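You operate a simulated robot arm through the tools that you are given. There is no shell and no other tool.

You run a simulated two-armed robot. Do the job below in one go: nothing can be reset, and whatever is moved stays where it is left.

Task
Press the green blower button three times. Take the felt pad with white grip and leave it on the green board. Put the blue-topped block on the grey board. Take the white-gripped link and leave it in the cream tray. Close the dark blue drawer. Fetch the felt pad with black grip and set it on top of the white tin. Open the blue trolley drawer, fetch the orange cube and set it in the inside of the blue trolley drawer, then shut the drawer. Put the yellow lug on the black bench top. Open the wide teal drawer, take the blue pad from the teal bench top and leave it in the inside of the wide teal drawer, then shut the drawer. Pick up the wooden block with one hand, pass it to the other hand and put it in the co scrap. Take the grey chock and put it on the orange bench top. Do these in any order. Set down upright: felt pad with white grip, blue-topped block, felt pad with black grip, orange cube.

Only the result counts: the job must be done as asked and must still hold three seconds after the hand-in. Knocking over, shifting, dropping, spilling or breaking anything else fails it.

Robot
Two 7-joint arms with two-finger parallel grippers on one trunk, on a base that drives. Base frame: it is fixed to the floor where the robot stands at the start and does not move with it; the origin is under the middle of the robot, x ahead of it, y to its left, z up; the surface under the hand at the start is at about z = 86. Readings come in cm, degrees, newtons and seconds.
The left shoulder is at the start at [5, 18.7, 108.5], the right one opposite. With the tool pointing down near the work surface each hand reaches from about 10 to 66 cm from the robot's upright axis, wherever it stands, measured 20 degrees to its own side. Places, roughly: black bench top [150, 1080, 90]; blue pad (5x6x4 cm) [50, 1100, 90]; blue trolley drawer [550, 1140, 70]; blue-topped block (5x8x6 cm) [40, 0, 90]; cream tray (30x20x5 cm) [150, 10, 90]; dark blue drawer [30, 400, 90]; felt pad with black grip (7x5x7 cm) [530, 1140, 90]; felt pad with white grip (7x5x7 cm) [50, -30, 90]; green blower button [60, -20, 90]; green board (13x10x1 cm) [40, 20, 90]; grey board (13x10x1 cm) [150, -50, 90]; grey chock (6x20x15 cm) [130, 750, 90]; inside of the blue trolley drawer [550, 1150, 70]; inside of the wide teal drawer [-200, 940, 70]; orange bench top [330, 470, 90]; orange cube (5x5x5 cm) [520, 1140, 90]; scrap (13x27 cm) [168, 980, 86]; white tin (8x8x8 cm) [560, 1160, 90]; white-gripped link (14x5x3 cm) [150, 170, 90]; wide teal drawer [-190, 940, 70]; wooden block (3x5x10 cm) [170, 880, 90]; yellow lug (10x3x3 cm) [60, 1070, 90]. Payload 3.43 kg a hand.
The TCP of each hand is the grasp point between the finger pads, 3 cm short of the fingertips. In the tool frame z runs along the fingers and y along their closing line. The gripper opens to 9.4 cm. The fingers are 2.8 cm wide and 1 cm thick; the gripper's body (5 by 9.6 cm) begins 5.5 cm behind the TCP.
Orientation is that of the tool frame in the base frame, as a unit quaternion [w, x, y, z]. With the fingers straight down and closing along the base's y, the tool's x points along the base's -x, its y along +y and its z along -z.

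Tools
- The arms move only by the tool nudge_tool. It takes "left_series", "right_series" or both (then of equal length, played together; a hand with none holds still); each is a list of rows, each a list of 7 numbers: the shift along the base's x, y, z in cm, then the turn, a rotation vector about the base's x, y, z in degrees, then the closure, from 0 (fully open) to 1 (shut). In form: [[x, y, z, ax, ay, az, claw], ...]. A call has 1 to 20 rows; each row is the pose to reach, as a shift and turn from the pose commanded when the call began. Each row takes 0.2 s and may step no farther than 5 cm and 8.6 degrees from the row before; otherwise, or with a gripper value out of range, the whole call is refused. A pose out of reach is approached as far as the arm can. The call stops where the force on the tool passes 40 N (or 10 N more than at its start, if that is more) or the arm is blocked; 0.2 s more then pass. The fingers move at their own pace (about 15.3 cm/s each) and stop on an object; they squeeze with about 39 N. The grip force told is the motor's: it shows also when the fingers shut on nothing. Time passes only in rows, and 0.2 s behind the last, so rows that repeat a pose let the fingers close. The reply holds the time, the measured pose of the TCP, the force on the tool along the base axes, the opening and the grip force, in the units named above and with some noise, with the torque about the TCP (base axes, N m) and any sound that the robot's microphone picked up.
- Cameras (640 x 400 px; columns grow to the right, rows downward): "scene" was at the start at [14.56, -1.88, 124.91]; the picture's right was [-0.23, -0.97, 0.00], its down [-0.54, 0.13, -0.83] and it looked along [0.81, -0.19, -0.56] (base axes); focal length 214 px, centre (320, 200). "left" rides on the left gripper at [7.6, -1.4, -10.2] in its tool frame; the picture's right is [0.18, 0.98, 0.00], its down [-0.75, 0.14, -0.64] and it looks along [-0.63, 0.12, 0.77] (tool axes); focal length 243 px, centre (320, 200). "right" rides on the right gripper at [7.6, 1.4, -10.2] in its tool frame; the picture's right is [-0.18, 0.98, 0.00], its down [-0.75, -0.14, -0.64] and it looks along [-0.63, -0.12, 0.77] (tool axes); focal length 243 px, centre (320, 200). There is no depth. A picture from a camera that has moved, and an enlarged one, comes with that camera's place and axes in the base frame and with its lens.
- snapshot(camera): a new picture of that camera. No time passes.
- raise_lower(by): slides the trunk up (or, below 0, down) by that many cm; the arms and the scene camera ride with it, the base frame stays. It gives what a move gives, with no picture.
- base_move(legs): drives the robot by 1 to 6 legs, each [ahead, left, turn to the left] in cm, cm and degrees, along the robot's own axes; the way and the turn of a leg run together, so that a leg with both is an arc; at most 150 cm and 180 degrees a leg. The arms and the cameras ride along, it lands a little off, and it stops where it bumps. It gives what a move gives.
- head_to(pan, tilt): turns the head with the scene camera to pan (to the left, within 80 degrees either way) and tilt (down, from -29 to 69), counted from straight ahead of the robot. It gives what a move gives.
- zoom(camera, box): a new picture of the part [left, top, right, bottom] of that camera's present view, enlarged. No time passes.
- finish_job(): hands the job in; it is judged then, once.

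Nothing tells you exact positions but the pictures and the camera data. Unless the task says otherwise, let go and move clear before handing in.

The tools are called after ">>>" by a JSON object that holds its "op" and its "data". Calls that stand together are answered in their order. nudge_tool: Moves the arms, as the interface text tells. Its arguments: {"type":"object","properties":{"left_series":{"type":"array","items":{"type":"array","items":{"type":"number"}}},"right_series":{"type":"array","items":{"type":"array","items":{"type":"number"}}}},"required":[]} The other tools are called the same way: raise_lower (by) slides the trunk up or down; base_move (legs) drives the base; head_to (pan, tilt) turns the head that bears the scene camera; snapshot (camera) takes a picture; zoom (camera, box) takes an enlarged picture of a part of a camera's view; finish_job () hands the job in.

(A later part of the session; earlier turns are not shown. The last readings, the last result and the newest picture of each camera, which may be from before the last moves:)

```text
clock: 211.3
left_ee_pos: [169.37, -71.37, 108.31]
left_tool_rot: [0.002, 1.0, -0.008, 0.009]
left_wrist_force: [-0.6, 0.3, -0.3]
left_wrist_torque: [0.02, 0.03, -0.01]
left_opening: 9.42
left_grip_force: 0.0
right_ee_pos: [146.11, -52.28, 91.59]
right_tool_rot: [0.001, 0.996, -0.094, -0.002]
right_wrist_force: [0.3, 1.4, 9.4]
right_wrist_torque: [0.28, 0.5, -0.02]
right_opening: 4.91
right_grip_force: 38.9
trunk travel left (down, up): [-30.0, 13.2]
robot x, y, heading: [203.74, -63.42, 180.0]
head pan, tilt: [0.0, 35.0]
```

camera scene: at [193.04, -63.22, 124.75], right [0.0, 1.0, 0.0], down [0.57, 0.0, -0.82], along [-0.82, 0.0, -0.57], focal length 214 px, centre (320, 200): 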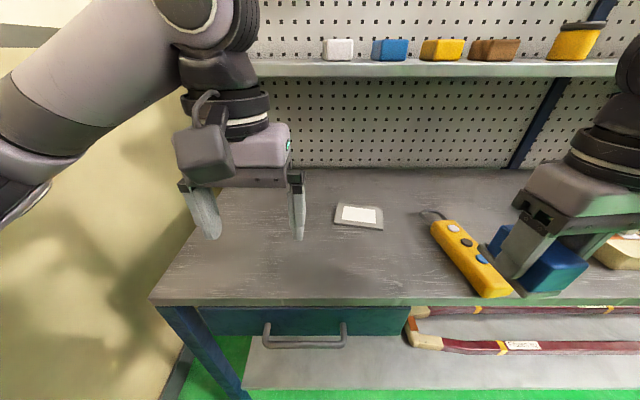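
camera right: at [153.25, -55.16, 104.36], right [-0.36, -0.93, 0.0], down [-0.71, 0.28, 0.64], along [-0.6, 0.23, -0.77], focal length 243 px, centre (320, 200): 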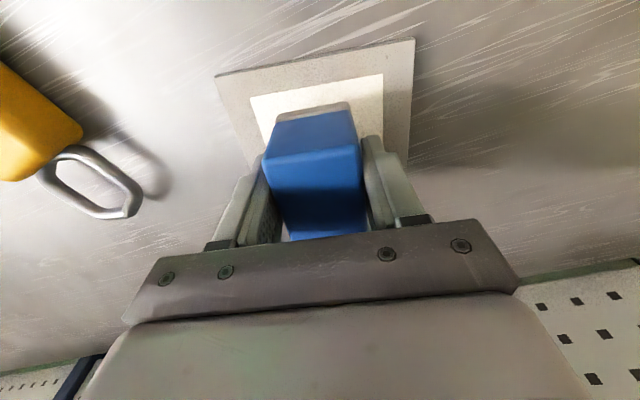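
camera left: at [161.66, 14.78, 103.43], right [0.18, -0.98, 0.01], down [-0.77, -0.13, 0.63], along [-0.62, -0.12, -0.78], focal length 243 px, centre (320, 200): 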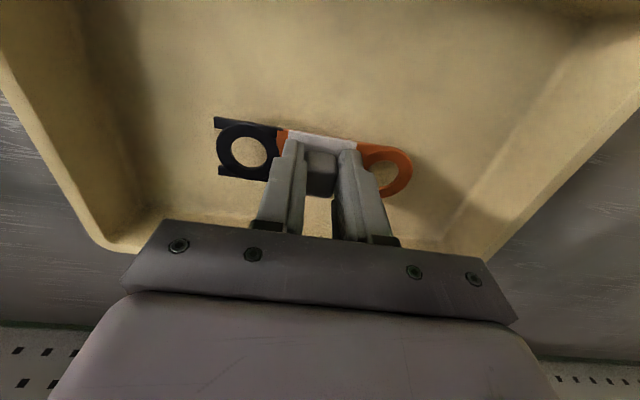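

>>> {"op": "nudge_tool", "data": {"right_series": [[0, 0, 0.15, 0, 0, 0, 1], [0, 0, 0.22, 0, 0, 0, 1], [0, 0, 0.22, 0, 0, 0, 0.46], [0, 0, 0.22, 0, 0, 0, 0.42], [0, 0, 0.22, 0, 0, 0, 0.35], [0, 0, 0.22, 0, 0, 0, 0.2], [0, 0, 0.22, 0, 0, 0, 0], [0, 0, 2, 0, 0, 0, 0], [0, 0, 6, 0, 0, 0, 0], [0, 0, 10.5, 0, 0, 0, 0], [3, 2, 13, 0, 0, 4, 0], [7, 3, 14, 0, 0, 8, 0], [11, 5, 15, 0, 0, 12, 0], [15, 7, 15, 0, 0, 16, 0], [19, 9, 15, 0, 0, 16.4, 0], [23, 11, 15, 0, 0, 16.4, 0]]}}

>>> {"op": "zoom", "data": {"camera": "scene", "box": [260, 140, 480, 280]}}

```text
clock: 214.7
left_ee_pos: [169.19, -71.3, 108.31]
left_tool_rot: [0.003, 1.0, -0.007, 0.008]
left_wrist_force: [-1.0, 0.1, 0.2]
left_wrist_torque: [-0.01, -0.01, 0.02]
left_opening: 9.42
left_grip_force: 0.2
right_ee_pos: [169.2, -41.16, 106.44]
right_tool_rot: [-0.001, 0.999, 0.049, 0.0]
right_wrist_force: [-0.1, 0.5, -0.9]
right_wrist_torque: [0.0, 0.0, -0.01]
right_opening: 9.39
right_grip_force: 0.0
trunk travel left (down, up): [-30.0, 13.2]
robot x, y, heading: [203.27, -63.11, 179.9]
head pan, tilt: [0.0, 35.0]
```

```text
2.86 times, centred on (370, 210) of scene
camera zoom: at [189.09, -63.19, 124.76], right [0.0, 1.0, 0.0], down [0.57, 0.0, -0.82], along [-0.82, 0.0, -0.57], focal length 613 px, centre (177, 171)
```

zoom: 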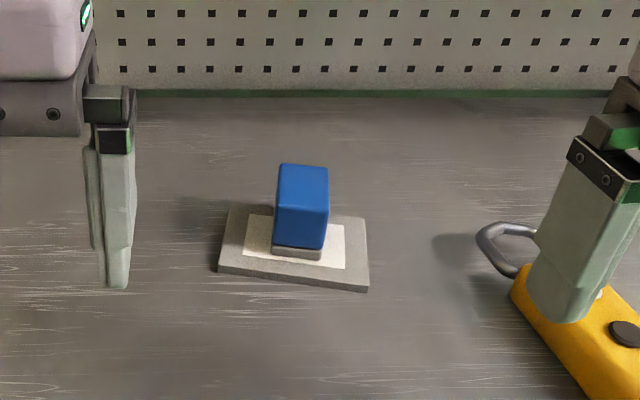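

The blue block stands on the grey board. Now I'll head back north along the aisle toward the chock near [130, 750].

>>> {"op": "base_move", "data": {"legs": [[-31, 0, 0], [0, 0, -90], [150, 0, 0], [150, 0, 0], [150, 0, 0], [100, 0, 0]]}}

>>> {"op": "head_to", "data": {"pan": 0, "tilt": 12}}

>>> {"op": "snapshot", "data": {"camera": "scene"}}

>>> {"op": "head_to", "data": {"pan": -70, "tilt": 25}}

>>> {"op": "snapshot", "data": {"camera": "scene"}}

```text
clock: 246.5
left_ee_pos: [234.44, 520.93, 108.33]
left_tool_rot: [-0.008, -0.696, 0.718, -0.005]
left_wrist_force: [-0.3, 0.4, -0.4]
left_wrist_torque: [-0.01, -0.03, -0.01]
left_opening: 9.41
left_grip_force: 0.0
right_ee_pos: [264.55, 520.5, 106.54]
right_tool_rot: [0.0, 0.735, -0.678, 0.0]
right_wrist_force: [-0.8, 0.0, -0.4]
right_wrist_torque: [-0.02, 0.0, 0.0]
right_opening: 9.41
right_grip_force: 0.1
trunk travel left (down, up): [-30.0, 13.2]
robot x, y, heading: [241.87, 486.49, 89.2]
head pan, tilt: [0.0, 35.0]
```

```text
clock: 247.4
left_ee_pos: [234.55, 521.0, 108.37]
left_tool_rot: [-0.009, -0.696, 0.718, -0.005]
left_wrist_force: [-0.7, -0.4, 0.4]
left_wrist_torque: [-0.01, 0.0, -0.02]
left_opening: 9.39
left_grip_force: 0.0
right_ee_pos: [264.53, 520.58, 106.4]
right_tool_rot: [0.0, 0.735, -0.678, 0.0]
right_wrist_force: [-0.3, -0.5, 0.1]
right_wrist_torque: [0.01, 0.01, 0.01]
right_opening: 9.41
right_grip_force: 0.0
trunk travel left (down, up): [-30.0, 13.2]
robot x, y, heading: [241.82, 486.33, 88.9]
head pan, tilt: [0.0, 12.0]
```

```text
taken
camera scene: at [242.25, 501.86, 128.43], right [1.0, -0.02, 0.0], down [0.0, -0.21, -0.98], along [0.02, 0.98, -0.21], focal length 214 px, centre (320, 200)
```

scene: 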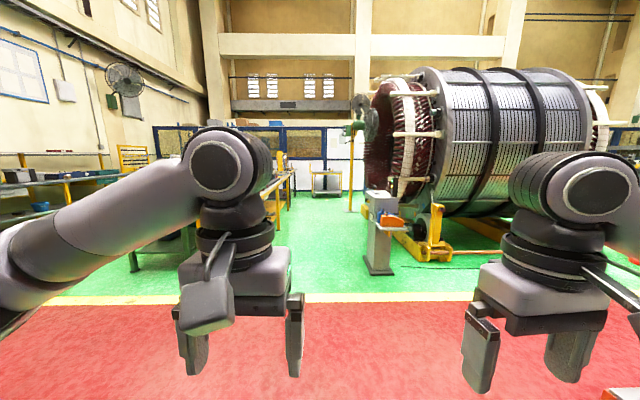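

```text
clock: 248.8
left_ee_pos: [234.55, 520.86, 108.34]
left_tool_rot: [-0.009, -0.696, 0.718, -0.004]
left_wrist_force: [0.8, -0.2, -0.5]
left_wrist_torque: [-0.01, -0.01, -0.01]
left_opening: 9.4
left_grip_force: 0.0
right_ee_pos: [264.49, 520.57, 106.49]
right_tool_rot: [0.0, 0.735, -0.678, 0.0]
right_wrist_force: [-0.1, -0.4, -0.7]
right_wrist_torque: [0.02, 0.02, -0.02]
right_opening: 9.4
right_grip_force: 0.0
trunk travel left (down, up): [-30.0, 13.2]
robot x, y, heading: [241.82, 486.31, 89.0]
head pan, tilt: [-70.0, 25.0]
```

```text
taken
camera scene: at [250.8, 495.54, 126.33], right [0.33, -0.95, 0.0], down [-0.4, -0.14, -0.91], along [0.86, 0.3, -0.42], focal length 214 px, centre (320, 200)
```

scene: 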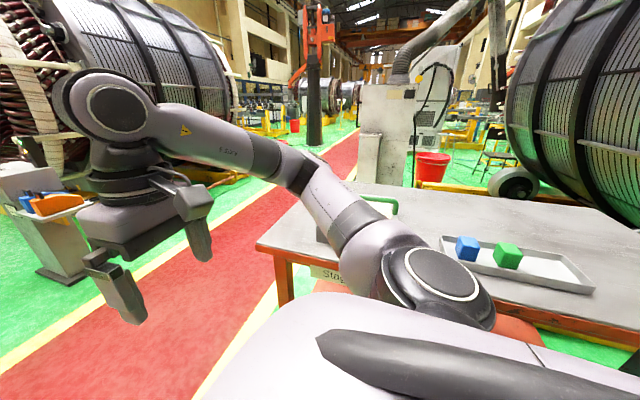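

The orange bench stands just to the right, for later. I'll continue north to the yellow-legged bench around y≈750.

>>> {"op": "base_move", "data": {"legs": [[0, 10, 1], [150, 0, 0], [112, 0, 0], [0, 0, 90]]}}

>>> {"op": "head_to", "data": {"pan": 0, "tilt": 28}}

>>> {"op": "snapshot", "data": {"camera": "scene"}}

```text
clock: 266.4
left_ee_pos: [199.01, 739.44, 108.36]
left_tool_rot: [0.003, 1.0, -0.016, 0.01]
left_wrist_force: [0.0, -0.6, 0.6]
left_wrist_torque: [0.0, -0.01, 0.01]
left_opening: 9.41
left_grip_force: 0.0
right_ee_pos: [199.34, 769.62, 106.51]
right_tool_rot: [0.0, 0.999, 0.041, 0.0]
right_wrist_force: [0.2, -0.8, 0.3]
right_wrist_torque: [0.02, 0.0, 0.0]
right_opening: 9.39
right_grip_force: 0.1
trunk travel left (down, up): [-30.0, 13.2]
robot x, y, heading: [233.61, 746.48, 179.1]
head pan, tilt: [-70.0, 25.0]
```

```text
clock: 267.8
left_ee_pos: [198.94, 739.42, 108.33]
left_tool_rot: [0.003, 1.0, -0.015, 0.01]
left_wrist_force: [-0.2, -0.5, -0.4]
left_wrist_torque: [0.01, 0.0, 0.01]
left_opening: 9.42
left_grip_force: 0.0
right_ee_pos: [199.19, 769.32, 106.41]
right_tool_rot: [0.0, 0.999, 0.041, 0.0]
right_wrist_force: [-0.5, -0.4, -0.6]
right_wrist_torque: [0.0, -0.04, 0.0]
right_opening: 9.38
right_grip_force: 0.0
trunk travel left (down, up): [-30.0, 13.2]
robot x, y, heading: [233.0, 746.96, 178.9]
head pan, tilt: [0.0, 28.0]
```

```text
taken
camera scene: at [218.55, 747.21, 125.85], right [0.02, 1.0, 0.0], down [0.47, -0.01, -0.88], along [-0.88, 0.02, -0.47], focal length 214 px, centre (320, 200)
```

scene: 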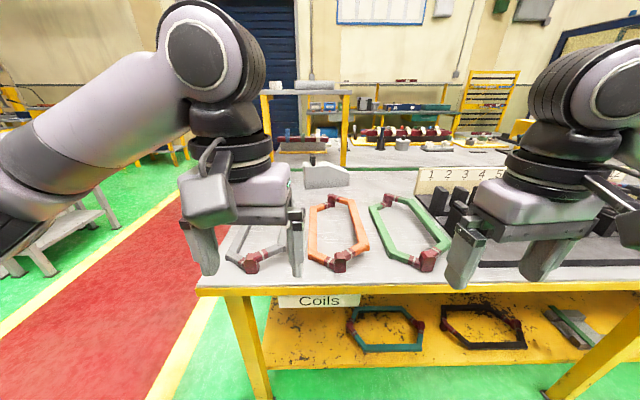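

>>> {"op": "zoom", "data": {"camera": "scene", "box": [180, 120, 480, 300]}}

```text
2.13 times, centred on (330, 210) of scene
camera zoom: at [218.55, 747.21, 125.85], right [0.02, 1.0, 0.0], down [0.47, -0.01, -0.88], along [-0.88, 0.02, -0.47], focal length 458 px, centre (299, 179)
```

zoom: 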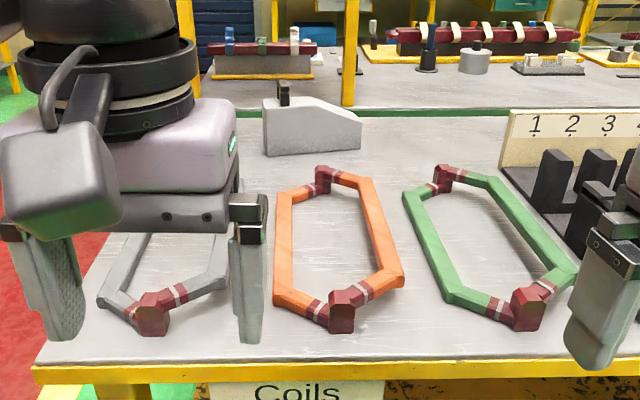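

The grey chock stands at the back of this bench near [132, 752], out of reach from here, but reachable from the walkway end (bench edge y≈721). I'll drive round to face it from the south.

>>> {"op": "base_move", "data": {"legs": [[0, 0, -89], [-95, 0, 0], [0, 82, 0]]}}

>>> {"op": "snapshot", "data": {"camera": "scene"}}

```text
clock: 283.8
left_ee_pos: [143.44, 685.48, 108.31]
left_tool_rot: [-0.009, -0.698, 0.716, -0.005]
left_wrist_force: [-0.1, 0.1, -0.1]
left_wrist_torque: [0.04, 0.01, -0.03]
left_opening: 9.39
left_grip_force: 0.1
right_ee_pos: [173.44, 685.12, 106.44]
right_tool_rot: [-0.001, 0.737, -0.675, 0.0]
right_wrist_force: [-0.4, -0.2, -0.4]
right_wrist_torque: [0.02, 0.01, 0.03]
right_opening: 9.4
right_grip_force: 0.1
trunk travel left (down, up): [-30.0, 13.2]
robot x, y, heading: [150.89, 650.82, 89.3]
head pan, tilt: [0.0, 28.0]
```

```text
taken
camera scene: at [151.24, 666.1, 125.85], right [1.0, -0.01, 0.0], down [-0.01, -0.47, -0.88], along [0.01, 0.88, -0.47], focal length 214 px, centre (320, 200)
```

scene: 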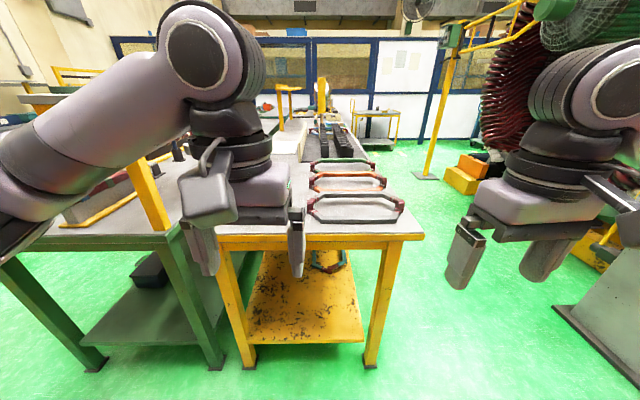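

>>> {"op": "base_move", "data": {"legs": [[37, 0, 0.7]]}}

>>> {"op": "nudge_tool", "data": {"left_series": [[4, -3, 0, 0, 0, 0, 0], [8, -6, 0, 0, 0, 0, 0], [11, -9, 0, 0, 0, 0, 0], [11, -10, 0, 0, 0, 0, 0]]}}

>>> {"op": "head_to", "data": {"pan": 10, "tilt": 32}}

>>> {"op": "snapshot", "data": {"camera": "scene"}}

>>> {"op": "snapshot", "data": {"camera": "left"}}

```text
clock: 286.2
left_ee_pos: [143.25, 721.78, 108.25]
left_tool_rot: [-0.009, -0.702, 0.712, -0.006]
left_wrist_force: [-0.2, 0.1, 0.7]
left_wrist_torque: [-0.05, 0.0, 0.0]
left_opening: 9.39
left_grip_force: 0.1
right_ee_pos: [173.3, 722.13, 106.45]
right_tool_rot: [0.001, 0.742, -0.671, 0.0]
right_wrist_force: [0.7, 0.5, 0.3]
right_wrist_torque: [-0.04, 0.01, -0.01]
right_opening: 9.37
right_grip_force: 0.1
trunk travel left (down, up): [-30.0, 13.2]
robot x, y, heading: [151.41, 687.55, 90.0]
head pan, tilt: [0.0, 28.0]
```

```text
clock: 287.2
left_ee_pos: [154.32, 711.95, 108.36]
left_tool_rot: [-0.008, -0.703, 0.712, -0.005]
left_wrist_force: [0.9, -0.8, 0.4]
left_wrist_torque: [0.03, -0.02, 0.02]
left_opening: 9.42
left_grip_force: 0.1
right_ee_pos: [173.27, 722.08, 106.53]
right_tool_rot: [0.001, 0.742, -0.671, -0.001]
right_wrist_force: [0.2, 0.1, 0.0]
right_wrist_torque: [0.0, 0.03, -0.01]
right_opening: 9.43
right_grip_force: 0.0
trunk travel left (down, up): [-30.0, 13.2]
robot x, y, heading: [151.14, 687.72, 90.0]
head pan, tilt: [0.0, 28.0]
```

```text
clock: 287.9
left_ee_pos: [154.29, 712.0, 108.44]
left_tool_rot: [-0.008, -0.702, 0.712, -0.003]
left_wrist_force: [-1.5, -0.2, 0.3]
left_wrist_torque: [0.03, 0.0, -0.01]
left_opening: 9.39
left_grip_force: 0.0
right_ee_pos: [173.27, 722.14, 106.47]
right_tool_rot: [0.0, 0.741, -0.671, 0.0]
right_wrist_force: [0.2, -0.7, -0.3]
right_wrist_torque: [0.0, -0.01, 0.0]
right_opening: 9.39
right_grip_force: 0.1
trunk travel left (down, up): [-30.0, 13.2]
robot x, y, heading: [151.3, 687.16, 90.1]
head pan, tilt: [10.0, 32.0]
```

```text
taken
camera scene: at [149.74, 702.4, 125.22], right [0.98, 0.17, 0.0], down [0.09, -0.52, -0.85], along [-0.15, 0.84, -0.53], focal length 214 px, centre (320, 200)
```

scene: 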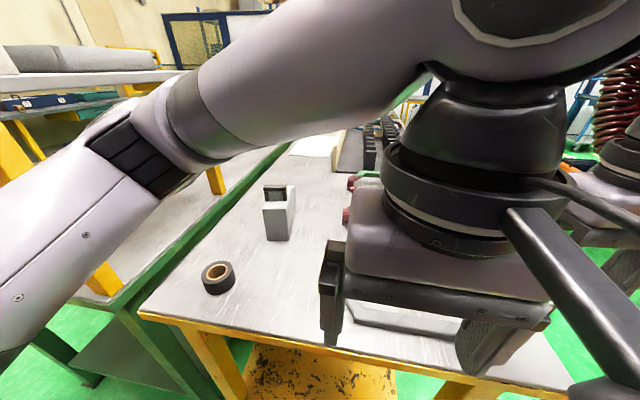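

```text
taken
camera left: at [155.83, 704.46, 118.7], right [-0.99, -0.17, 0.01], down [-0.13, 0.77, 0.63], along [-0.11, 0.62, -0.78], focal length 243 px, centre (320, 200)
```

left: 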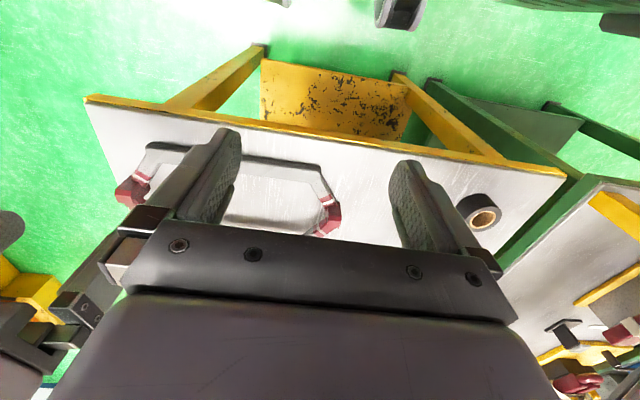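

>>> {"op": "zoom", "data": {"camera": "scene", "box": [180, 140, 340, 310]}}

```text
2.35 times, centred on (260, 225) of scene
camera zoom: at [149.74, 702.4, 125.22], right [0.98, 0.17, 0.0], down [0.09, -0.52, -0.85], along [-0.15, 0.84, -0.53], focal length 505 px, centre (461, 141)
```

zoom: 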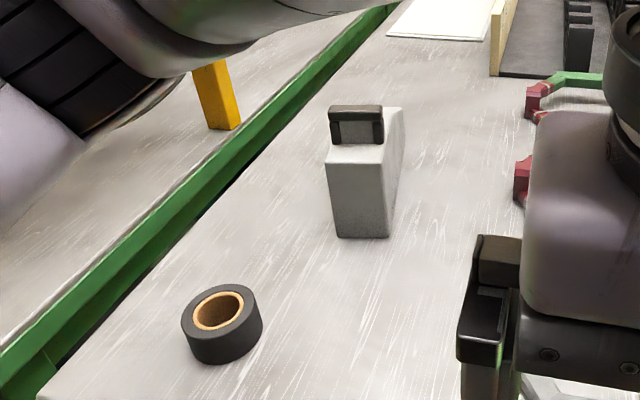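

The chock's south face is at y≈742.6, x≈128.5–134.4, with a bracket on its near top end up to z≈101. I'll get a bit closer, raise the trunk for reach, and grip the body across its 6 cm width behind the bracket.

>>> {"op": "base_move", "data": {"legs": [[5, 0, 0]]}}

>>> {"op": "raise_lower", "data": {"by": 10}}

>>> {"op": "nudge_tool", "data": {"left_series": [[-4, 2, 0, 0, 0, 0, 0], [-8, 5, 0, 0, 0, 0, 0], [-12, 8, 0, 0, 0, 0, 0], [-16, 11, 0, 0, 0, 0, 0], [-19, 14, 0, 0, 0, 0, 0], [-22, 17, 0, 0, 0, 0, 0], [-22.5, 17, 0, 0, 0, 0, 0]]}}

>>> {"op": "snapshot", "data": {"camera": "left"}}

>>> {"op": "snapshot", "data": {"camera": "scene"}}

```text
clock: 288.8
left_ee_pos: [154.35, 714.11, 108.24]
left_tool_rot: [-0.008, -0.702, 0.712, -0.004]
left_wrist_force: [-0.9, -0.2, 0.2]
left_wrist_torque: [0.03, -0.01, -0.02]
left_opening: 9.4
left_grip_force: 0.0
right_ee_pos: [173.2, 724.12, 106.51]
right_tool_rot: [0.001, 0.742, -0.671, 0.0]
right_wrist_force: [0.3, -0.5, 0.5]
right_wrist_torque: [0.06, 0.01, -0.02]
right_opening: 9.38
right_grip_force: 0.0
trunk travel left (down, up): [-30.0, 13.2]
robot x, y, heading: [151.24, 689.31, 90.0]
head pan, tilt: [10.0, 32.0]
stopped in leg 1: the robot was blocked; the commanded pose is now the measured one
```

```text
clock: 290.1
left_ee_pos: [154.31, 714.23, 118.24]
left_tool_rot: [-0.009, -0.703, 0.712, -0.005]
left_wrist_force: [-0.2, 0.2, 0.0]
left_wrist_torque: [0.02, -0.02, 0.02]
left_opening: 9.37
left_grip_force: 0.1
right_ee_pos: [173.32, 724.3, 116.41]
right_tool_rot: [0.0, 0.741, -0.671, 0.001]
right_wrist_force: [0.5, -0.1, -0.3]
right_wrist_torque: [-0.01, 0.02, 0.0]
right_opening: 9.41
right_grip_force: 0.1
trunk travel left (down, up): [-40.0, 3.2]
robot x, y, heading: [150.97, 689.79, 90.2]
head pan, tilt: [10.0, 32.0]
```

```text
clock: 291.7
left_ee_pos: [131.65, 731.15, 118.23]
left_tool_rot: [-0.009, -0.703, 0.711, -0.005]
left_wrist_force: [0.2, 1.0, 0.2]
left_wrist_torque: [-0.02, -0.01, 0.01]
left_opening: 9.4
left_grip_force: 0.0
right_ee_pos: [173.42, 724.26, 116.4]
right_tool_rot: [0.001, 0.741, -0.671, 0.001]
right_wrist_force: [-0.8, -1.0, -0.2]
right_wrist_torque: [0.0, 0.01, 0.0]
right_opening: 9.41
right_grip_force: 0.0
trunk travel left (down, up): [-40.0, 3.2]
robot x, y, heading: [151.42, 689.4, 90.0]
head pan, tilt: [10.0, 32.0]
```

```text
taken
camera left: at [133.22, 723.74, 128.63], right [-0.98, -0.17, 0.01], down [-0.13, 0.77, 0.63], along [-0.12, 0.62, -0.78], focal length 243 px, centre (320, 200)
```

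left: 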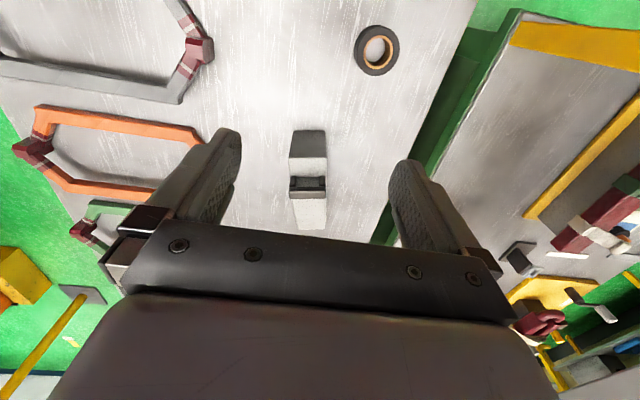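

```text
taken
camera scene: at [149.75, 704.53, 135.22], right [0.98, 0.17, 0.0], down [0.09, -0.52, -0.85], along [-0.15, 0.84, -0.53], focal length 214 px, centre (320, 200)
```

scene: 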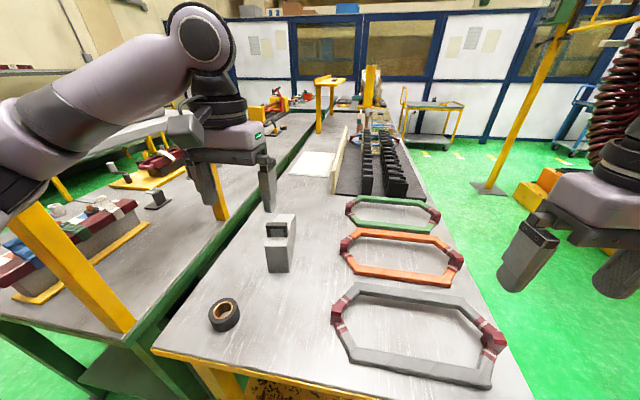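

>>> {"op": "zoom", "data": {"camera": "left", "box": [250, 110, 370, 250]}}

>>> {"op": "zoom", "data": {"camera": "scene", "box": [220, 180, 340, 290]}}

```text
2.86 times, centred on (310, 180) of left
camera zoom: at [133.22, 723.74, 128.63], right [-0.98, -0.17, 0.01], down [-0.13, 0.77, 0.63], along [-0.12, 0.62, -0.78], focal length 693 px, centre (349, 257)
```

zoom: 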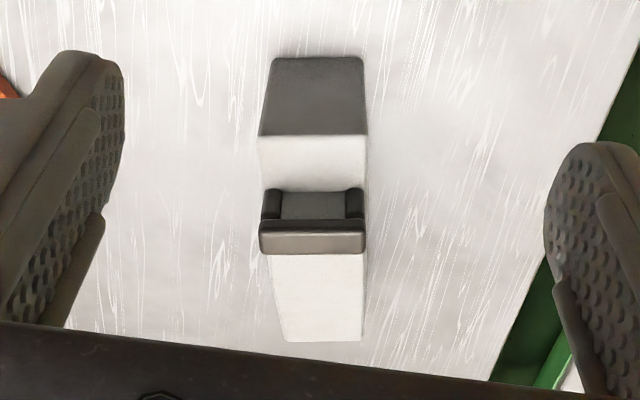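

```text
3.64 times, centred on (280, 235) of scene
camera zoom: at [149.75, 704.53, 135.22], right [0.98, 0.17, 0.0], down [0.09, -0.52, -0.85], along [-0.15, 0.84, -0.53], focal length 780 px, centre (466, 73)
```

zoom: 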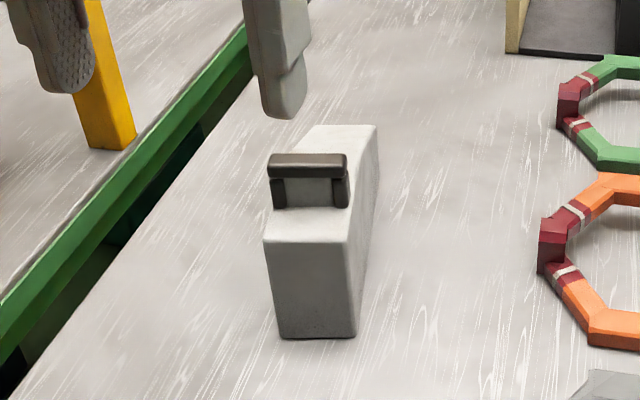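

The chock is turned about +10°, with its centreline at about x=130 at y=751. I'll yaw the hand to match and pass over the handle at a safe height.

>>> {"op": "nudge_tool", "data": {"left_series": [[-0.4, 1, -4, 0, 0, 5, 0], [-0.8, 3, -8, 0, 0, 10.3, 0], [-1.2, 6, -11.5, 0, 0, 10.3, 0], [-1.65, 10, -11.5, 0, 0, 10.3, 0], [-1.65, 14, -11.5, 0, 0, 10.3, 0], [-1.65, 18, -11.5, 0, 0, 10.3, 0], [-1.65, 20, -11.5, 0, 0, 10.3, 0], [-1.65, 20, -12.5, 0, 0, 10.3, 0]]}}

>>> {"op": "snapshot", "data": {"camera": "left"}}

>>> {"op": "zoom", "data": {"camera": "scene", "box": [180, 80, 340, 290]}}

```text
clock: 293.5
left_ee_pos: [130.16, 751.18, 105.84]
left_tool_rot: [0.008, 0.764, -0.645, 0.005]
left_wrist_force: [0.3, -0.5, -0.3]
left_wrist_torque: [0.01, 0.01, -0.01]
left_opening: 9.4
left_grip_force: 0.1
right_ee_pos: [173.31, 724.24, 116.41]
right_tool_rot: [0.0, 0.741, -0.671, -0.001]
right_wrist_force: [-0.1, 0.1, -0.3]
right_wrist_torque: [-0.03, 0.0, 0.01]
right_opening: 9.41
right_grip_force: 0.0
trunk travel left (down, up): [-40.0, 3.2]
robot x, y, heading: [150.95, 689.62, 89.7]
head pan, tilt: [10.0, 32.0]
```

```text
taken
camera left: at [133.01, 744.16, 116.23], right [-0.94, -0.34, 0.01], down [-0.26, 0.73, 0.63], along [-0.22, 0.59, -0.78], focal length 243 px, centre (320, 200)
```

left: 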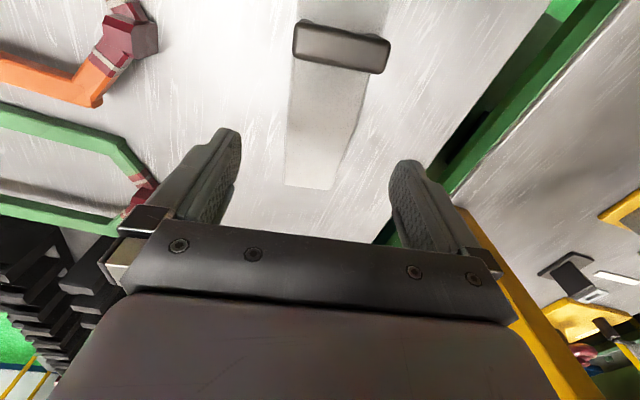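

```text
1.90 times, centred on (260, 185) of scene
camera zoom: at [149.71, 704.56, 135.21], right [0.98, 0.17, 0.0], down [0.09, -0.52, -0.85], along [-0.15, 0.84, -0.53], focal length 408 px, centre (434, 229)
```

zoom: 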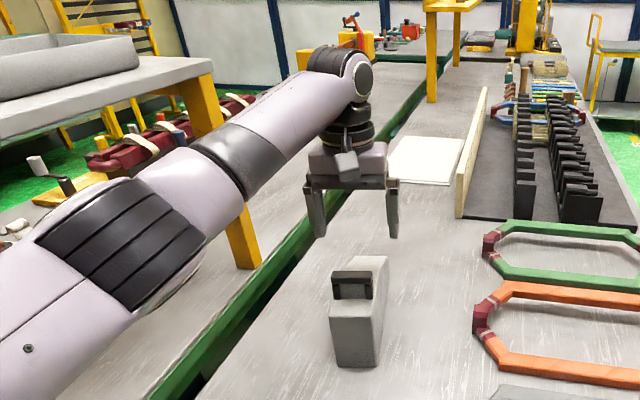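

Alignment over the body is good. Descending to grip.

>>> {"op": "nudge_tool", "data": {"left_series": [[0, 0, -3, 0, 0, 0, 0], [0, 0, -6, 0, 0, 0, 0], [0, 0, -9, 0, 0, 0, 0], [0, 0, -10.5, 0, 0, 0, 0], [0, 0, -11.8, 0, 0, 0, 0], [0, 0, -11.8, 0, 0, 0, 0]]}}

>>> {"op": "snapshot", "data": {"camera": "left"}}

>>> {"op": "zoom", "data": {"camera": "scene", "box": [200, 120, 340, 290]}}

```text
clock: 294.9
left_ee_pos: [130.12, 751.13, 93.99]
left_tool_rot: [0.009, 0.764, -0.646, 0.005]
left_wrist_force: [-0.7, 0.1, -0.3]
left_wrist_torque: [-0.02, 0.0, 0.03]
left_opening: 9.4
left_grip_force: 0.0
right_ee_pos: [173.34, 724.14, 116.37]
right_tool_rot: [0.0, 0.742, -0.671, 0.0]
right_wrist_force: [0.3, 0.8, -0.2]
right_wrist_torque: [-0.01, 0.02, 0.0]
right_opening: 9.43
right_grip_force: 0.0
trunk travel left (down, up): [-40.0, 3.2]
robot x, y, heading: [150.92, 689.93, 90.2]
head pan, tilt: [10.0, 32.0]
```

```text
taken
camera left: at [133.06, 744.09, 104.37], right [-0.94, -0.35, 0.01], down [-0.26, 0.73, 0.63], along [-0.22, 0.59, -0.78], focal length 243 px, centre (320, 200)
```

left: 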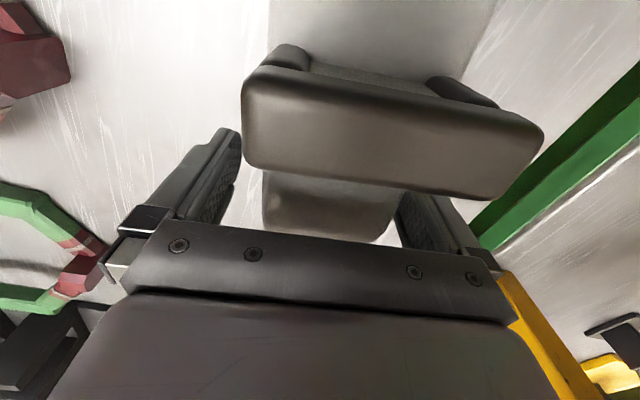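

```text
2.35 times, centred on (270, 205) of scene
camera zoom: at [149.75, 704.54, 135.22], right [0.98, 0.17, 0.0], down [0.09, -0.52, -0.85], along [-0.15, 0.84, -0.53], focal length 505 px, centre (438, 188)
```

zoom: 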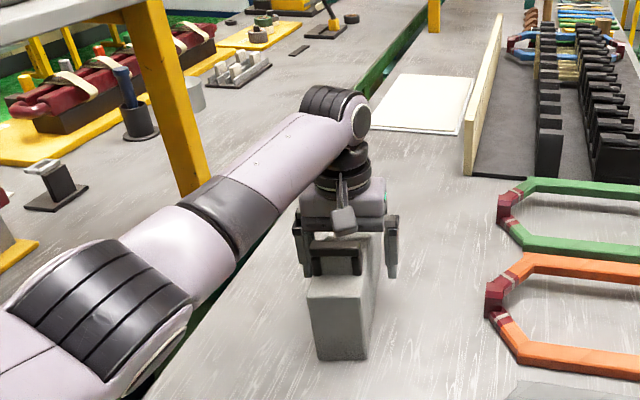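

>>> {"op": "nudge_tool", "data": {"left_series": [[0, 0, 0, 0, 0, 0, 0.2], [0, 0, 0, 0, 0, 0, 0.5], [0, 0, 0, 0, 0, 0, 1], [0, 0, 0, 0, 0, 0, 1], [0, 0, 0, 0, 0, 0, 1], [0, 0, 0.5, 0, 0, 0, 1], [0, 0, 1.5, 0, 0, 0, 1], [0, 0, 2.5, 0, 0, 0, 1], [0, 0, 2.5, 0, 0, 0, 1]]}}

>>> {"op": "zoom", "data": {"camera": "scene", "box": [200, 120, 340, 290]}}

```text
clock: 296.9
left_ee_pos: [130.16, 751.19, 96.53]
left_tool_rot: [0.008, 0.763, -0.646, 0.006]
left_wrist_force: [0.7, -0.1, -4.7]
left_wrist_torque: [0.04, -0.01, -0.03]
left_opening: 6.45
left_grip_force: 38.6
right_ee_pos: [173.26, 724.31, 116.39]
right_tool_rot: [0.0, 0.741, -0.671, 0.0]
right_wrist_force: [-0.5, 0.5, 0.4]
right_wrist_torque: [0.0, -0.01, -0.01]
right_opening: 9.39
right_grip_force: 0.1
trunk travel left (down, up): [-40.0, 3.2]
robot x, y, heading: [151.42, 689.65, 89.8]
head pan, tilt: [10.0, 32.0]
```

```text
2.35 times, centred on (270, 205) of scene
camera zoom: at [149.71, 704.61, 135.21], right [0.98, 0.17, 0.0], down [0.09, -0.52, -0.85], along [-0.15, 0.83, -0.53], focal length 505 px, centre (438, 188)
```

zoom: 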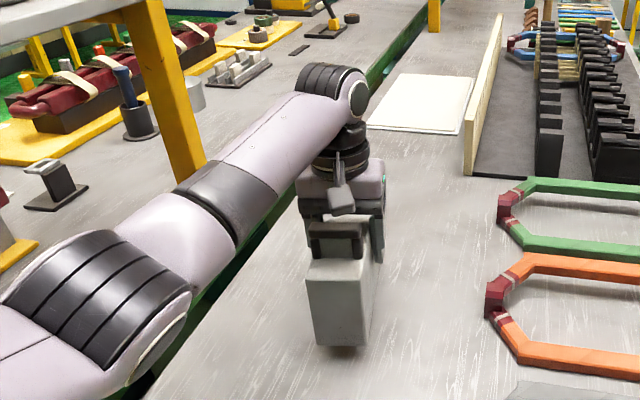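

The chock is lifted (weight about 0.5 kg). I'll bring it up and closer, then drive to the west side of the orange bench.

>>> {"op": "nudge_tool", "data": {"left_series": [[0, 0, 4, 0, 0, 0, 1], [0, 0, 8, 0, 0, 0, 1], [0.5, -2, 12, 0, 0, 0, 1], [1, -6, 13, 0, 0, 0, 1], [2, -10, 13, 0, 0, -4, 1], [3, -14, 13, 0, 0, -8, 1], [4, -18, 13, 0, 0, -10.3, 1], [5, -22, 13, 0, 0, -10.3, 1], [5, -24, 13, 0, 0, -10.3, 1]]}}

>>> {"op": "base_move", "data": {"legs": [[-42, 0, 0], [0, 0, -90], [90, 0, 0], [0, -150, 0], [0, -15, 0]]}}

>>> {"op": "head_to", "data": {"pan": 0, "tilt": 35}}

>>> {"op": "snapshot", "data": {"camera": "scene"}}

```text
clock: 298.9
left_ee_pos: [135.05, 727.06, 109.47]
left_tool_rot: [-0.009, -0.704, 0.71, -0.005]
left_wrist_force: [0.2, 0.0, -5.5]
left_wrist_torque: [0.04, 0.0, 0.0]
left_opening: 6.42
left_grip_force: 38.9
right_ee_pos: [173.23, 724.28, 116.47]
right_tool_rot: [0.0, 0.742, -0.671, 0.0]
right_wrist_force: [0.0, -0.2, 0.6]
right_wrist_torque: [0.02, -0.03, 0.03]
right_opening: 9.4
right_grip_force: 0.0
trunk travel left (down, up): [-40.0, 3.2]
robot x, y, heading: [150.92, 689.94, 90.0]
head pan, tilt: [10.0, 32.0]
```

```text
clock: 324.1
left_ee_pos: [277.56, 498.45, 109.53]
left_tool_rot: [-0.01, 0.008, 1.0, 0.003]
left_wrist_force: [0.2, 0.3, -5.9]
left_wrist_torque: [-0.02, -0.06, -0.01]
left_opening: 6.44
left_grip_force: 39.2
right_ee_pos: [274.36, 460.37, 116.44]
right_tool_rot: [-0.001, -0.048, 0.999, 0.0]
right_wrist_force: [0.8, 0.7, 0.5]
right_wrist_torque: [0.02, 0.03, -0.03]
right_opening: 9.41
right_grip_force: 0.2
trunk travel left (down, up): [-40.0, 3.2]
robot x, y, heading: [239.91, 482.22, -0.1]
head pan, tilt: [10.0, 32.0]
```

```text
clock: 324.8
left_ee_pos: [277.53, 498.46, 109.52]
left_tool_rot: [-0.01, 0.007, 1.0, 0.003]
left_wrist_force: [0.5, -0.5, -6.1]
left_wrist_torque: [0.03, 0.0, 0.0]
left_opening: 6.43
left_grip_force: 39.1
right_ee_pos: [274.48, 460.26, 116.38]
right_tool_rot: [0.001, -0.048, 0.999, -0.001]
right_wrist_force: [0.4, 0.1, -0.5]
right_wrist_torque: [0.02, 0.02, -0.02]
right_opening: 9.39
right_grip_force: 0.1
trunk travel left (down, up): [-40.0, 3.2]
robot x, y, heading: [240.03, 482.19, 0.0]
head pan, tilt: [0.0, 35.0]
```

```text
taken
camera scene: at [254.8, 482.71, 134.75], right [0.0, -1.0, 0.0], down [-0.57, 0.0, -0.82], along [0.82, 0.0, -0.57], focal length 214 px, centre (320, 200)
```

scene: 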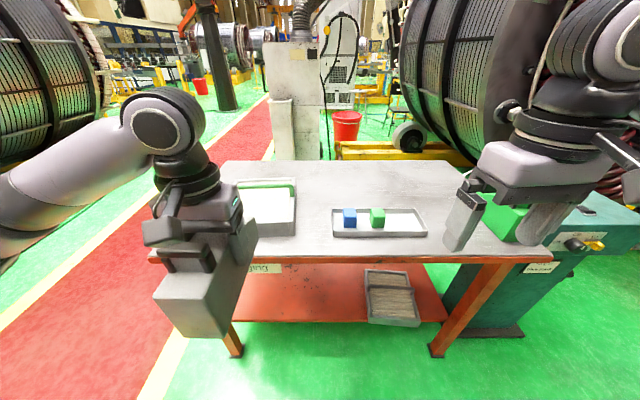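

>>> {"op": "nudge_tool", "data": {"right_series": [[-3, -3, 0, 0, 0, 0, 0], [-6, -6, 0, 0, 0, 0, 0], [-9, -9, 0, 0, 0, 0, 0], [-11, -12, 0, 0, 0, 0, 0]]}}

>>> {"op": "zoom", "data": {"camera": "scene", "box": [150, 120, 580, 300]}}

```text
clock: 325.8
left_ee_pos: [277.61, 498.42, 109.39]
left_tool_rot: [-0.01, 0.007, 1.0, 0.003]
left_wrist_force: [0.0, -0.4, -5.6]
left_wrist_torque: [0.0, -0.02, -0.03]
left_opening: 6.42
left_grip_force: 39.5
right_ee_pos: [263.46, 448.37, 116.13]
right_tool_rot: [-0.008, -0.049, 0.999, 0.003]
right_wrist_force: [-1.2, -0.6, 3.8]
right_wrist_torque: [0.02, -0.06, 0.0]
right_opening: 9.42
right_grip_force: 0.0
trunk travel left (down, up): [-40.0, 3.2]
robot x, y, heading: [240.04, 482.5, -0.0]
head pan, tilt: [0.0, 35.0]
```

```text
1.49 times, centred on (365, 210) of scene
camera zoom: at [254.87, 482.62, 134.74], right [0.0, -1.0, 0.0], down [-0.57, 0.0, -0.82], along [0.82, 0.0, -0.57], focal length 319 px, centre (253, 185)
```

zoom: 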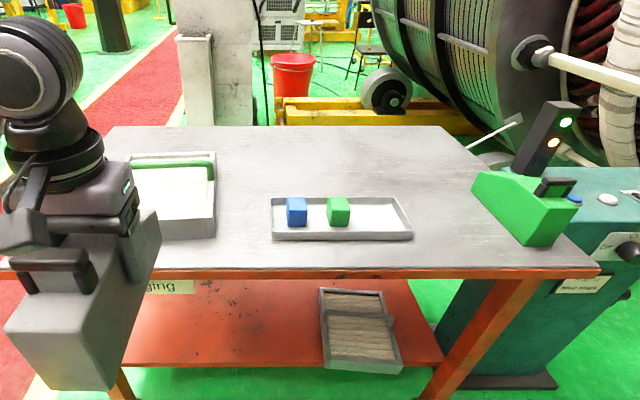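

The orange bench has free space behind the tray with the cubes, around [328, 464]. I'll strafe right, drive in, and place the chock there.

>>> {"op": "nudge_tool", "data": {"right_series": [[3, 3, 0, 0, 0, 0, 0], [5, 4, 0, 0, 0, 0, 0]]}}

>>> {"op": "base_move", "data": {"legs": [[0, -27, 0], [25, 0, 0]]}}

>>> {"op": "head_to", "data": {"pan": 0, "tilt": 42}}

>>> {"op": "snapshot", "data": {"camera": "scene"}}

>>> {"op": "snapshot", "data": {"camera": "left"}}

```text
clock: 326.4
left_ee_pos: [277.47, 498.45, 109.35]
left_tool_rot: [-0.01, 0.007, 1.0, 0.004]
left_wrist_force: [-0.3, -0.1, -5.4]
left_wrist_torque: [-0.01, -0.02, 0.01]
left_opening: 6.46
left_grip_force: 38.7
right_ee_pos: [268.35, 452.28, 116.41]
right_tool_rot: [0.0, -0.049, 0.999, 0.0]
right_wrist_force: [0.3, -0.9, 0.4]
right_wrist_torque: [-0.02, -0.01, 0.02]
right_opening: 9.39
right_grip_force: 0.0
trunk travel left (down, up): [-40.0, 3.2]
robot x, y, heading: [239.68, 482.23, -0.3]
head pan, tilt: [0.0, 35.0]
```

```text
clock: 330.9
left_ee_pos: [302.52, 471.04, 109.45]
left_tool_rot: [-0.011, 0.007, 1.0, 0.002]
left_wrist_force: [0.6, -0.5, -4.9]
left_wrist_torque: [0.0, 0.01, -0.01]
left_opening: 6.43
left_grip_force: 38.0
right_ee_pos: [293.41, 424.94, 116.43]
right_tool_rot: [0.0, -0.049, 0.999, 0.0]
right_wrist_force: [0.2, -0.1, 0.6]
right_wrist_torque: [0.0, -0.01, -0.04]
right_opening: 9.41
right_grip_force: 0.0
trunk travel left (down, up): [-40.0, 3.2]
robot x, y, heading: [265.2, 455.18, 0.1]
head pan, tilt: [0.0, 35.0]
```

```text
clock: 331.5
left_ee_pos: [302.51, 471.08, 109.41]
left_tool_rot: [-0.009, 0.006, 1.0, 0.003]
left_wrist_force: [-0.4, 0.6, -5.6]
left_wrist_torque: [0.01, 0.02, -0.03]
left_opening: 6.45
left_grip_force: 39.1
right_ee_pos: [293.43, 424.87, 116.49]
right_tool_rot: [0.0, -0.049, 0.999, 0.0]
right_wrist_force: [-0.2, -0.8, -0.5]
right_wrist_torque: [0.02, 0.01, -0.02]
right_opening: 9.41
right_grip_force: 0.0
trunk travel left (down, up): [-40.0, 3.2]
robot x, y, heading: [264.82, 455.05, 0.0]
head pan, tilt: [0.0, 42.0]
```

```text
taken
camera scene: at [279.32, 455.29, 133.7], right [0.0, -1.0, 0.0], down [-0.67, 0.0, -0.74], along [0.74, 0.0, -0.67], focal length 214 px, centre (320, 200)
```

scene: 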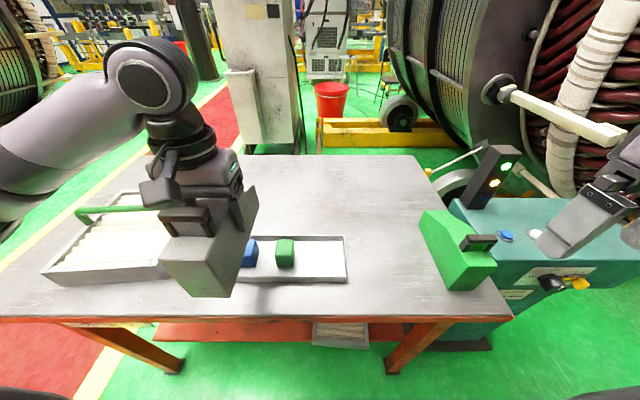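

```text
taken
camera left: at [295.14, 469.7, 119.82], right [-0.17, 0.99, 0.01], down [0.77, 0.13, 0.63], along [0.62, 0.11, -0.78], focal length 243 px, centre (320, 200)
```

left: 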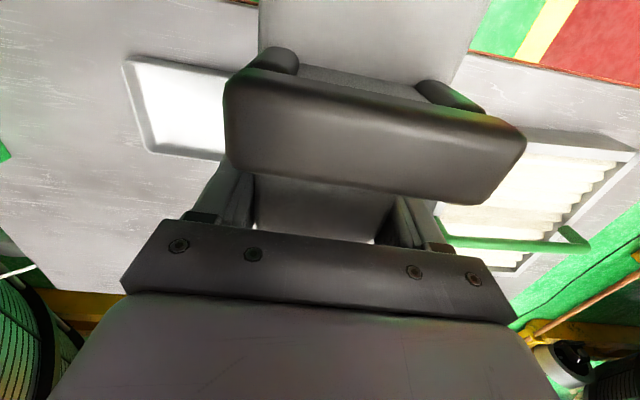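

>>> {"op": "base_move", "data": {"legs": [[2, 0, 0]]}}

>>> {"op": "nudge_tool", "data": {"left_series": [[4, -1, -1, 0, 0, 0, 1], [8, -2, -2, 0, 0, 0, 1], [12, -3, -3, 0, 0, 0, 1], [16, -4, -4, 0, 0, 0, 1], [20, -5, -5, 0, 0, 0, 1], [21.5, -5, -5, 0, 0, 0, 1], [21.5, -5, -8, 0, 0, 0, 1], [21.5, -5, -11, 0, 0, 0, 1], [21.5, -5, -13.5, 0, 0, 0, 1], [21.5, -5, -13.5, 0, 0, 0, 1]]}}

>>> {"op": "snapshot", "data": {"camera": "scene"}}

>>> {"op": "snapshot", "data": {"camera": "left"}}

```text
clock: 332.3
left_ee_pos: [304.52, 471.1, 109.41]
left_tool_rot: [-0.01, 0.006, 1.0, 0.002]
left_wrist_force: [-0.4, 0.2, -6.0]
left_wrist_torque: [-0.03, -0.02, -0.05]
left_opening: 6.43
left_grip_force: 38.8
right_ee_pos: [295.57, 425.0, 116.43]
right_tool_rot: [-0.001, -0.049, 0.999, 0.001]
right_wrist_force: [0.3, 0.0, -0.5]
right_wrist_torque: [0.0, 0.0, 0.03]
right_opening: 9.39
right_grip_force: 0.0
trunk travel left (down, up): [-40.0, 3.2]
robot x, y, heading: [266.98, 455.16, -0.1]
head pan, tilt: [0.0, 42.0]
```

```text
clock: 334.5
left_ee_pos: [325.95, 466.23, 95.93]
left_tool_rot: [-0.01, 0.007, 1.0, 0.003]
left_wrist_force: [0.4, 0.5, -6.5]
left_wrist_torque: [0.01, -0.06, 0.04]
left_opening: 6.44
left_grip_force: 39.3
right_ee_pos: [295.42, 425.03, 116.5]
right_tool_rot: [-0.001, -0.049, 0.999, 0.0]
right_wrist_force: [0.0, 0.0, 0.7]
right_wrist_torque: [-0.01, -0.04, -0.01]
right_opening: 9.4
right_grip_force: 0.1
trunk travel left (down, up): [-40.0, 3.2]
robot x, y, heading: [266.88, 455.11, -0.1]
head pan, tilt: [0.0, 42.0]
```

```text
taken
camera scene: at [281.32, 455.28, 133.7], right [0.0, -1.0, 0.0], down [-0.67, 0.0, -0.74], along [0.74, 0.0, -0.67], focal length 214 px, centre (320, 200)
```

scene: 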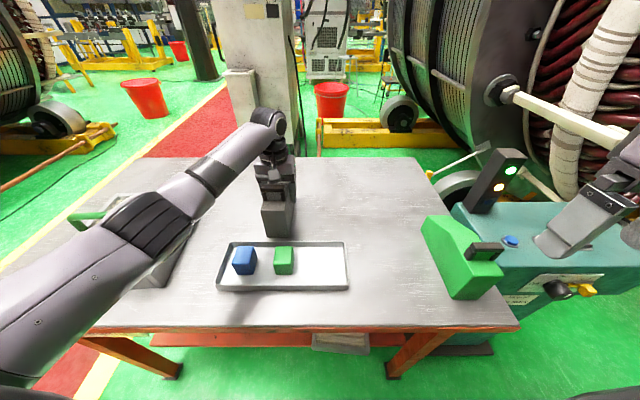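

```text
taken
camera left: at [318.63, 464.71, 106.29], right [-0.17, 0.99, 0.01], down [0.77, 0.13, 0.63], along [0.62, 0.11, -0.78], focal length 243 px, centre (320, 200)
```

left: 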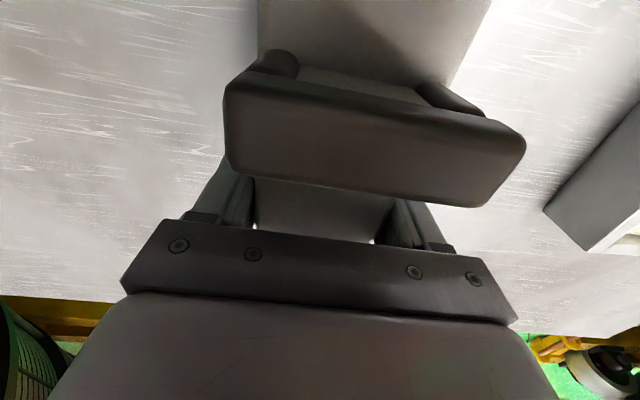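

>>> {"op": "nudge_tool", "data": {"left_series": [[0, 0, -0.6, 0, 0, 0, 1], [0, 0, -1.1, 0, 0, 0, 1], [0, 0, -1.5, 0, 0, 0, 1], [0, 0, -1.8, 0, 0, 0, 1], [0, 0, -1.8, 0, 0, 0, 1]]}}

>>> {"op": "zoom", "data": {"camera": "scene", "box": [200, 100, 360, 300]}}

```text
clock: 335.7
left_ee_pos: [325.78, 465.95, 94.18]
left_tool_rot: [-0.01, 0.006, 1.0, 0.003]
left_wrist_force: [-0.2, 0.8, -5.1]
left_wrist_torque: [-0.01, -0.01, 0.02]
left_opening: 6.44
left_grip_force: 39.0
right_ee_pos: [295.36, 424.95, 116.47]
right_tool_rot: [-0.001, -0.048, 0.999, 0.0]
right_wrist_force: [1.3, 0.0, 0.2]
right_wrist_torque: [0.01, 0.02, -0.01]
right_opening: 9.41
right_grip_force: 0.1
trunk travel left (down, up): [-40.0, 3.2]
robot x, y, heading: [266.93, 454.89, -0.4]
head pan, tilt: [0.0, 42.0]
```

```text
2.00 times, centred on (280, 200) of scene
camera zoom: at [281.33, 455.28, 133.69], right [0.0, -1.0, 0.0], down [-0.67, 0.0, -0.74], along [0.74, 0.0, -0.67], focal length 429 px, centre (400, 200)
```

zoom: 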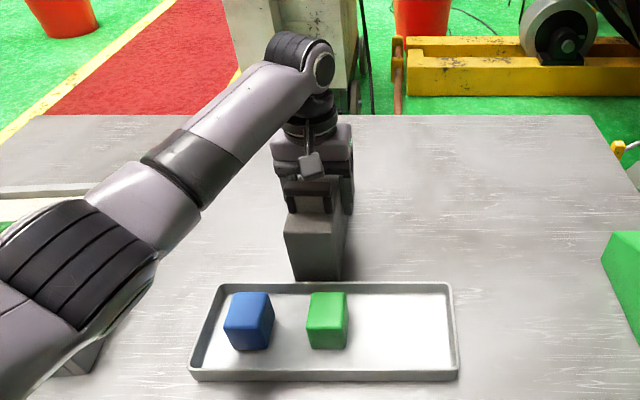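

>>> {"op": "nudge_tool", "data": {"left_series": [[0, 0, -0.15, 0, 0, 0, 1], [0, 0, -0.3, 0, 0, 0, 1], [0, 0, -0.3, 0, 0, 0, 1]]}}

```text
clock: 336.5
left_ee_pos: [325.99, 466.06, 93.9]
left_tool_rot: [-0.009, 0.007, 1.0, 0.003]
left_wrist_force: [2.4, 1.1, 4.5]
left_wrist_torque: [-0.2, 0.81, -0.09]
left_opening: 6.42
left_grip_force: 39.0
right_ee_pos: [295.43, 424.91, 116.41]
right_tool_rot: [0.0, -0.049, 0.999, -0.001]
right_wrist_force: [-0.2, -0.7, -0.5]
right_wrist_torque: [-0.01, -0.01, -0.01]
right_opening: 9.43
right_grip_force: 0.1
trunk travel left (down, up): [-40.0, 3.2]
robot x, y, heading: [266.88, 455.11, -0.1]
head pan, tilt: [0.0, 42.0]
```

Touching down. Releasing gradually and rising straight up, then retreating.

>>> {"op": "nudge_tool", "data": {"left_series": [[0, 0, 0.1, 0, 0, 0, 1], [0, 0, 0.1, 0, 0, 0, 0.3], [0, 0, 0.1, 0, 0, 0, 0.26], [0, 0, 0.1, 0, 0, 0, 0.2], [0, 0, 0.1, 0, 0, 0, 0.1], [0, 0, 0.1, 0, 0, 0, 0], [0, 0, 2, 0, 0, 0, 0], [0, 0, 6, 0, 0, 0, 0], [0, 0, 10, 0, 0, 0, 0], [0, 0, 13, 0, 0, 0, 0], [-4, 0, 15, 0, 0, 0, 0], [-8, 1, 16, 0, 0, 0, 0], [-12, 2, 16, 0, 0, 0, 0], [-16, 3, 16, 0, 0, 0, 0], [-20, 5, 16, 0, 0, 0, 0], [-23, 7, 16, 0, 0, 0, 0]]}}

>>> {"op": "snapshot", "data": {"camera": "scene"}}

```text
clock: 339.9
left_ee_pos: [302.84, 473.07, 109.9]
left_tool_rot: [-0.009, 0.006, 1.0, 0.004]
left_wrist_force: [0.3, 0.0, 0.7]
left_wrist_torque: [-0.04, 0.0, 0.03]
left_opening: 9.4
left_grip_force: 0.0
right_ee_pos: [295.39, 424.92, 116.58]
right_tool_rot: [0.001, -0.048, 0.999, 0.0]
right_wrist_force: [-0.4, -0.5, 0.4]
right_wrist_torque: [-0.01, 0.0, -0.06]
right_opening: 9.41
right_grip_force: 0.1
trunk travel left (down, up): [-40.0, 3.2]
robot x, y, heading: [267.03, 454.97, -0.1]
head pan, tilt: [0.0, 42.0]
```

```text
taken
camera scene: at [281.24, 455.31, 133.71], right [0.0, -1.0, 0.0], down [-0.67, 0.0, -0.74], along [0.74, 0.0, -0.67], focal length 214 px, centre (320, 200)
```

scene: 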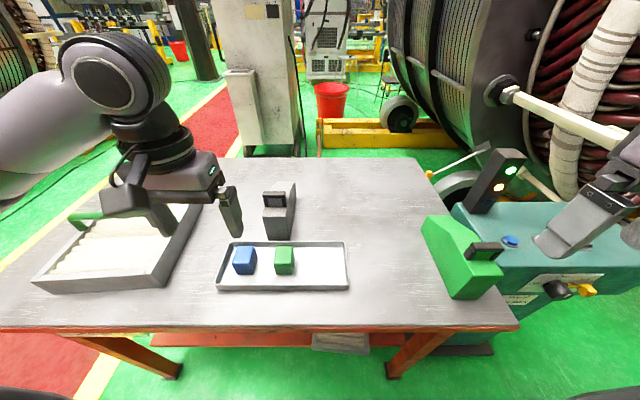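

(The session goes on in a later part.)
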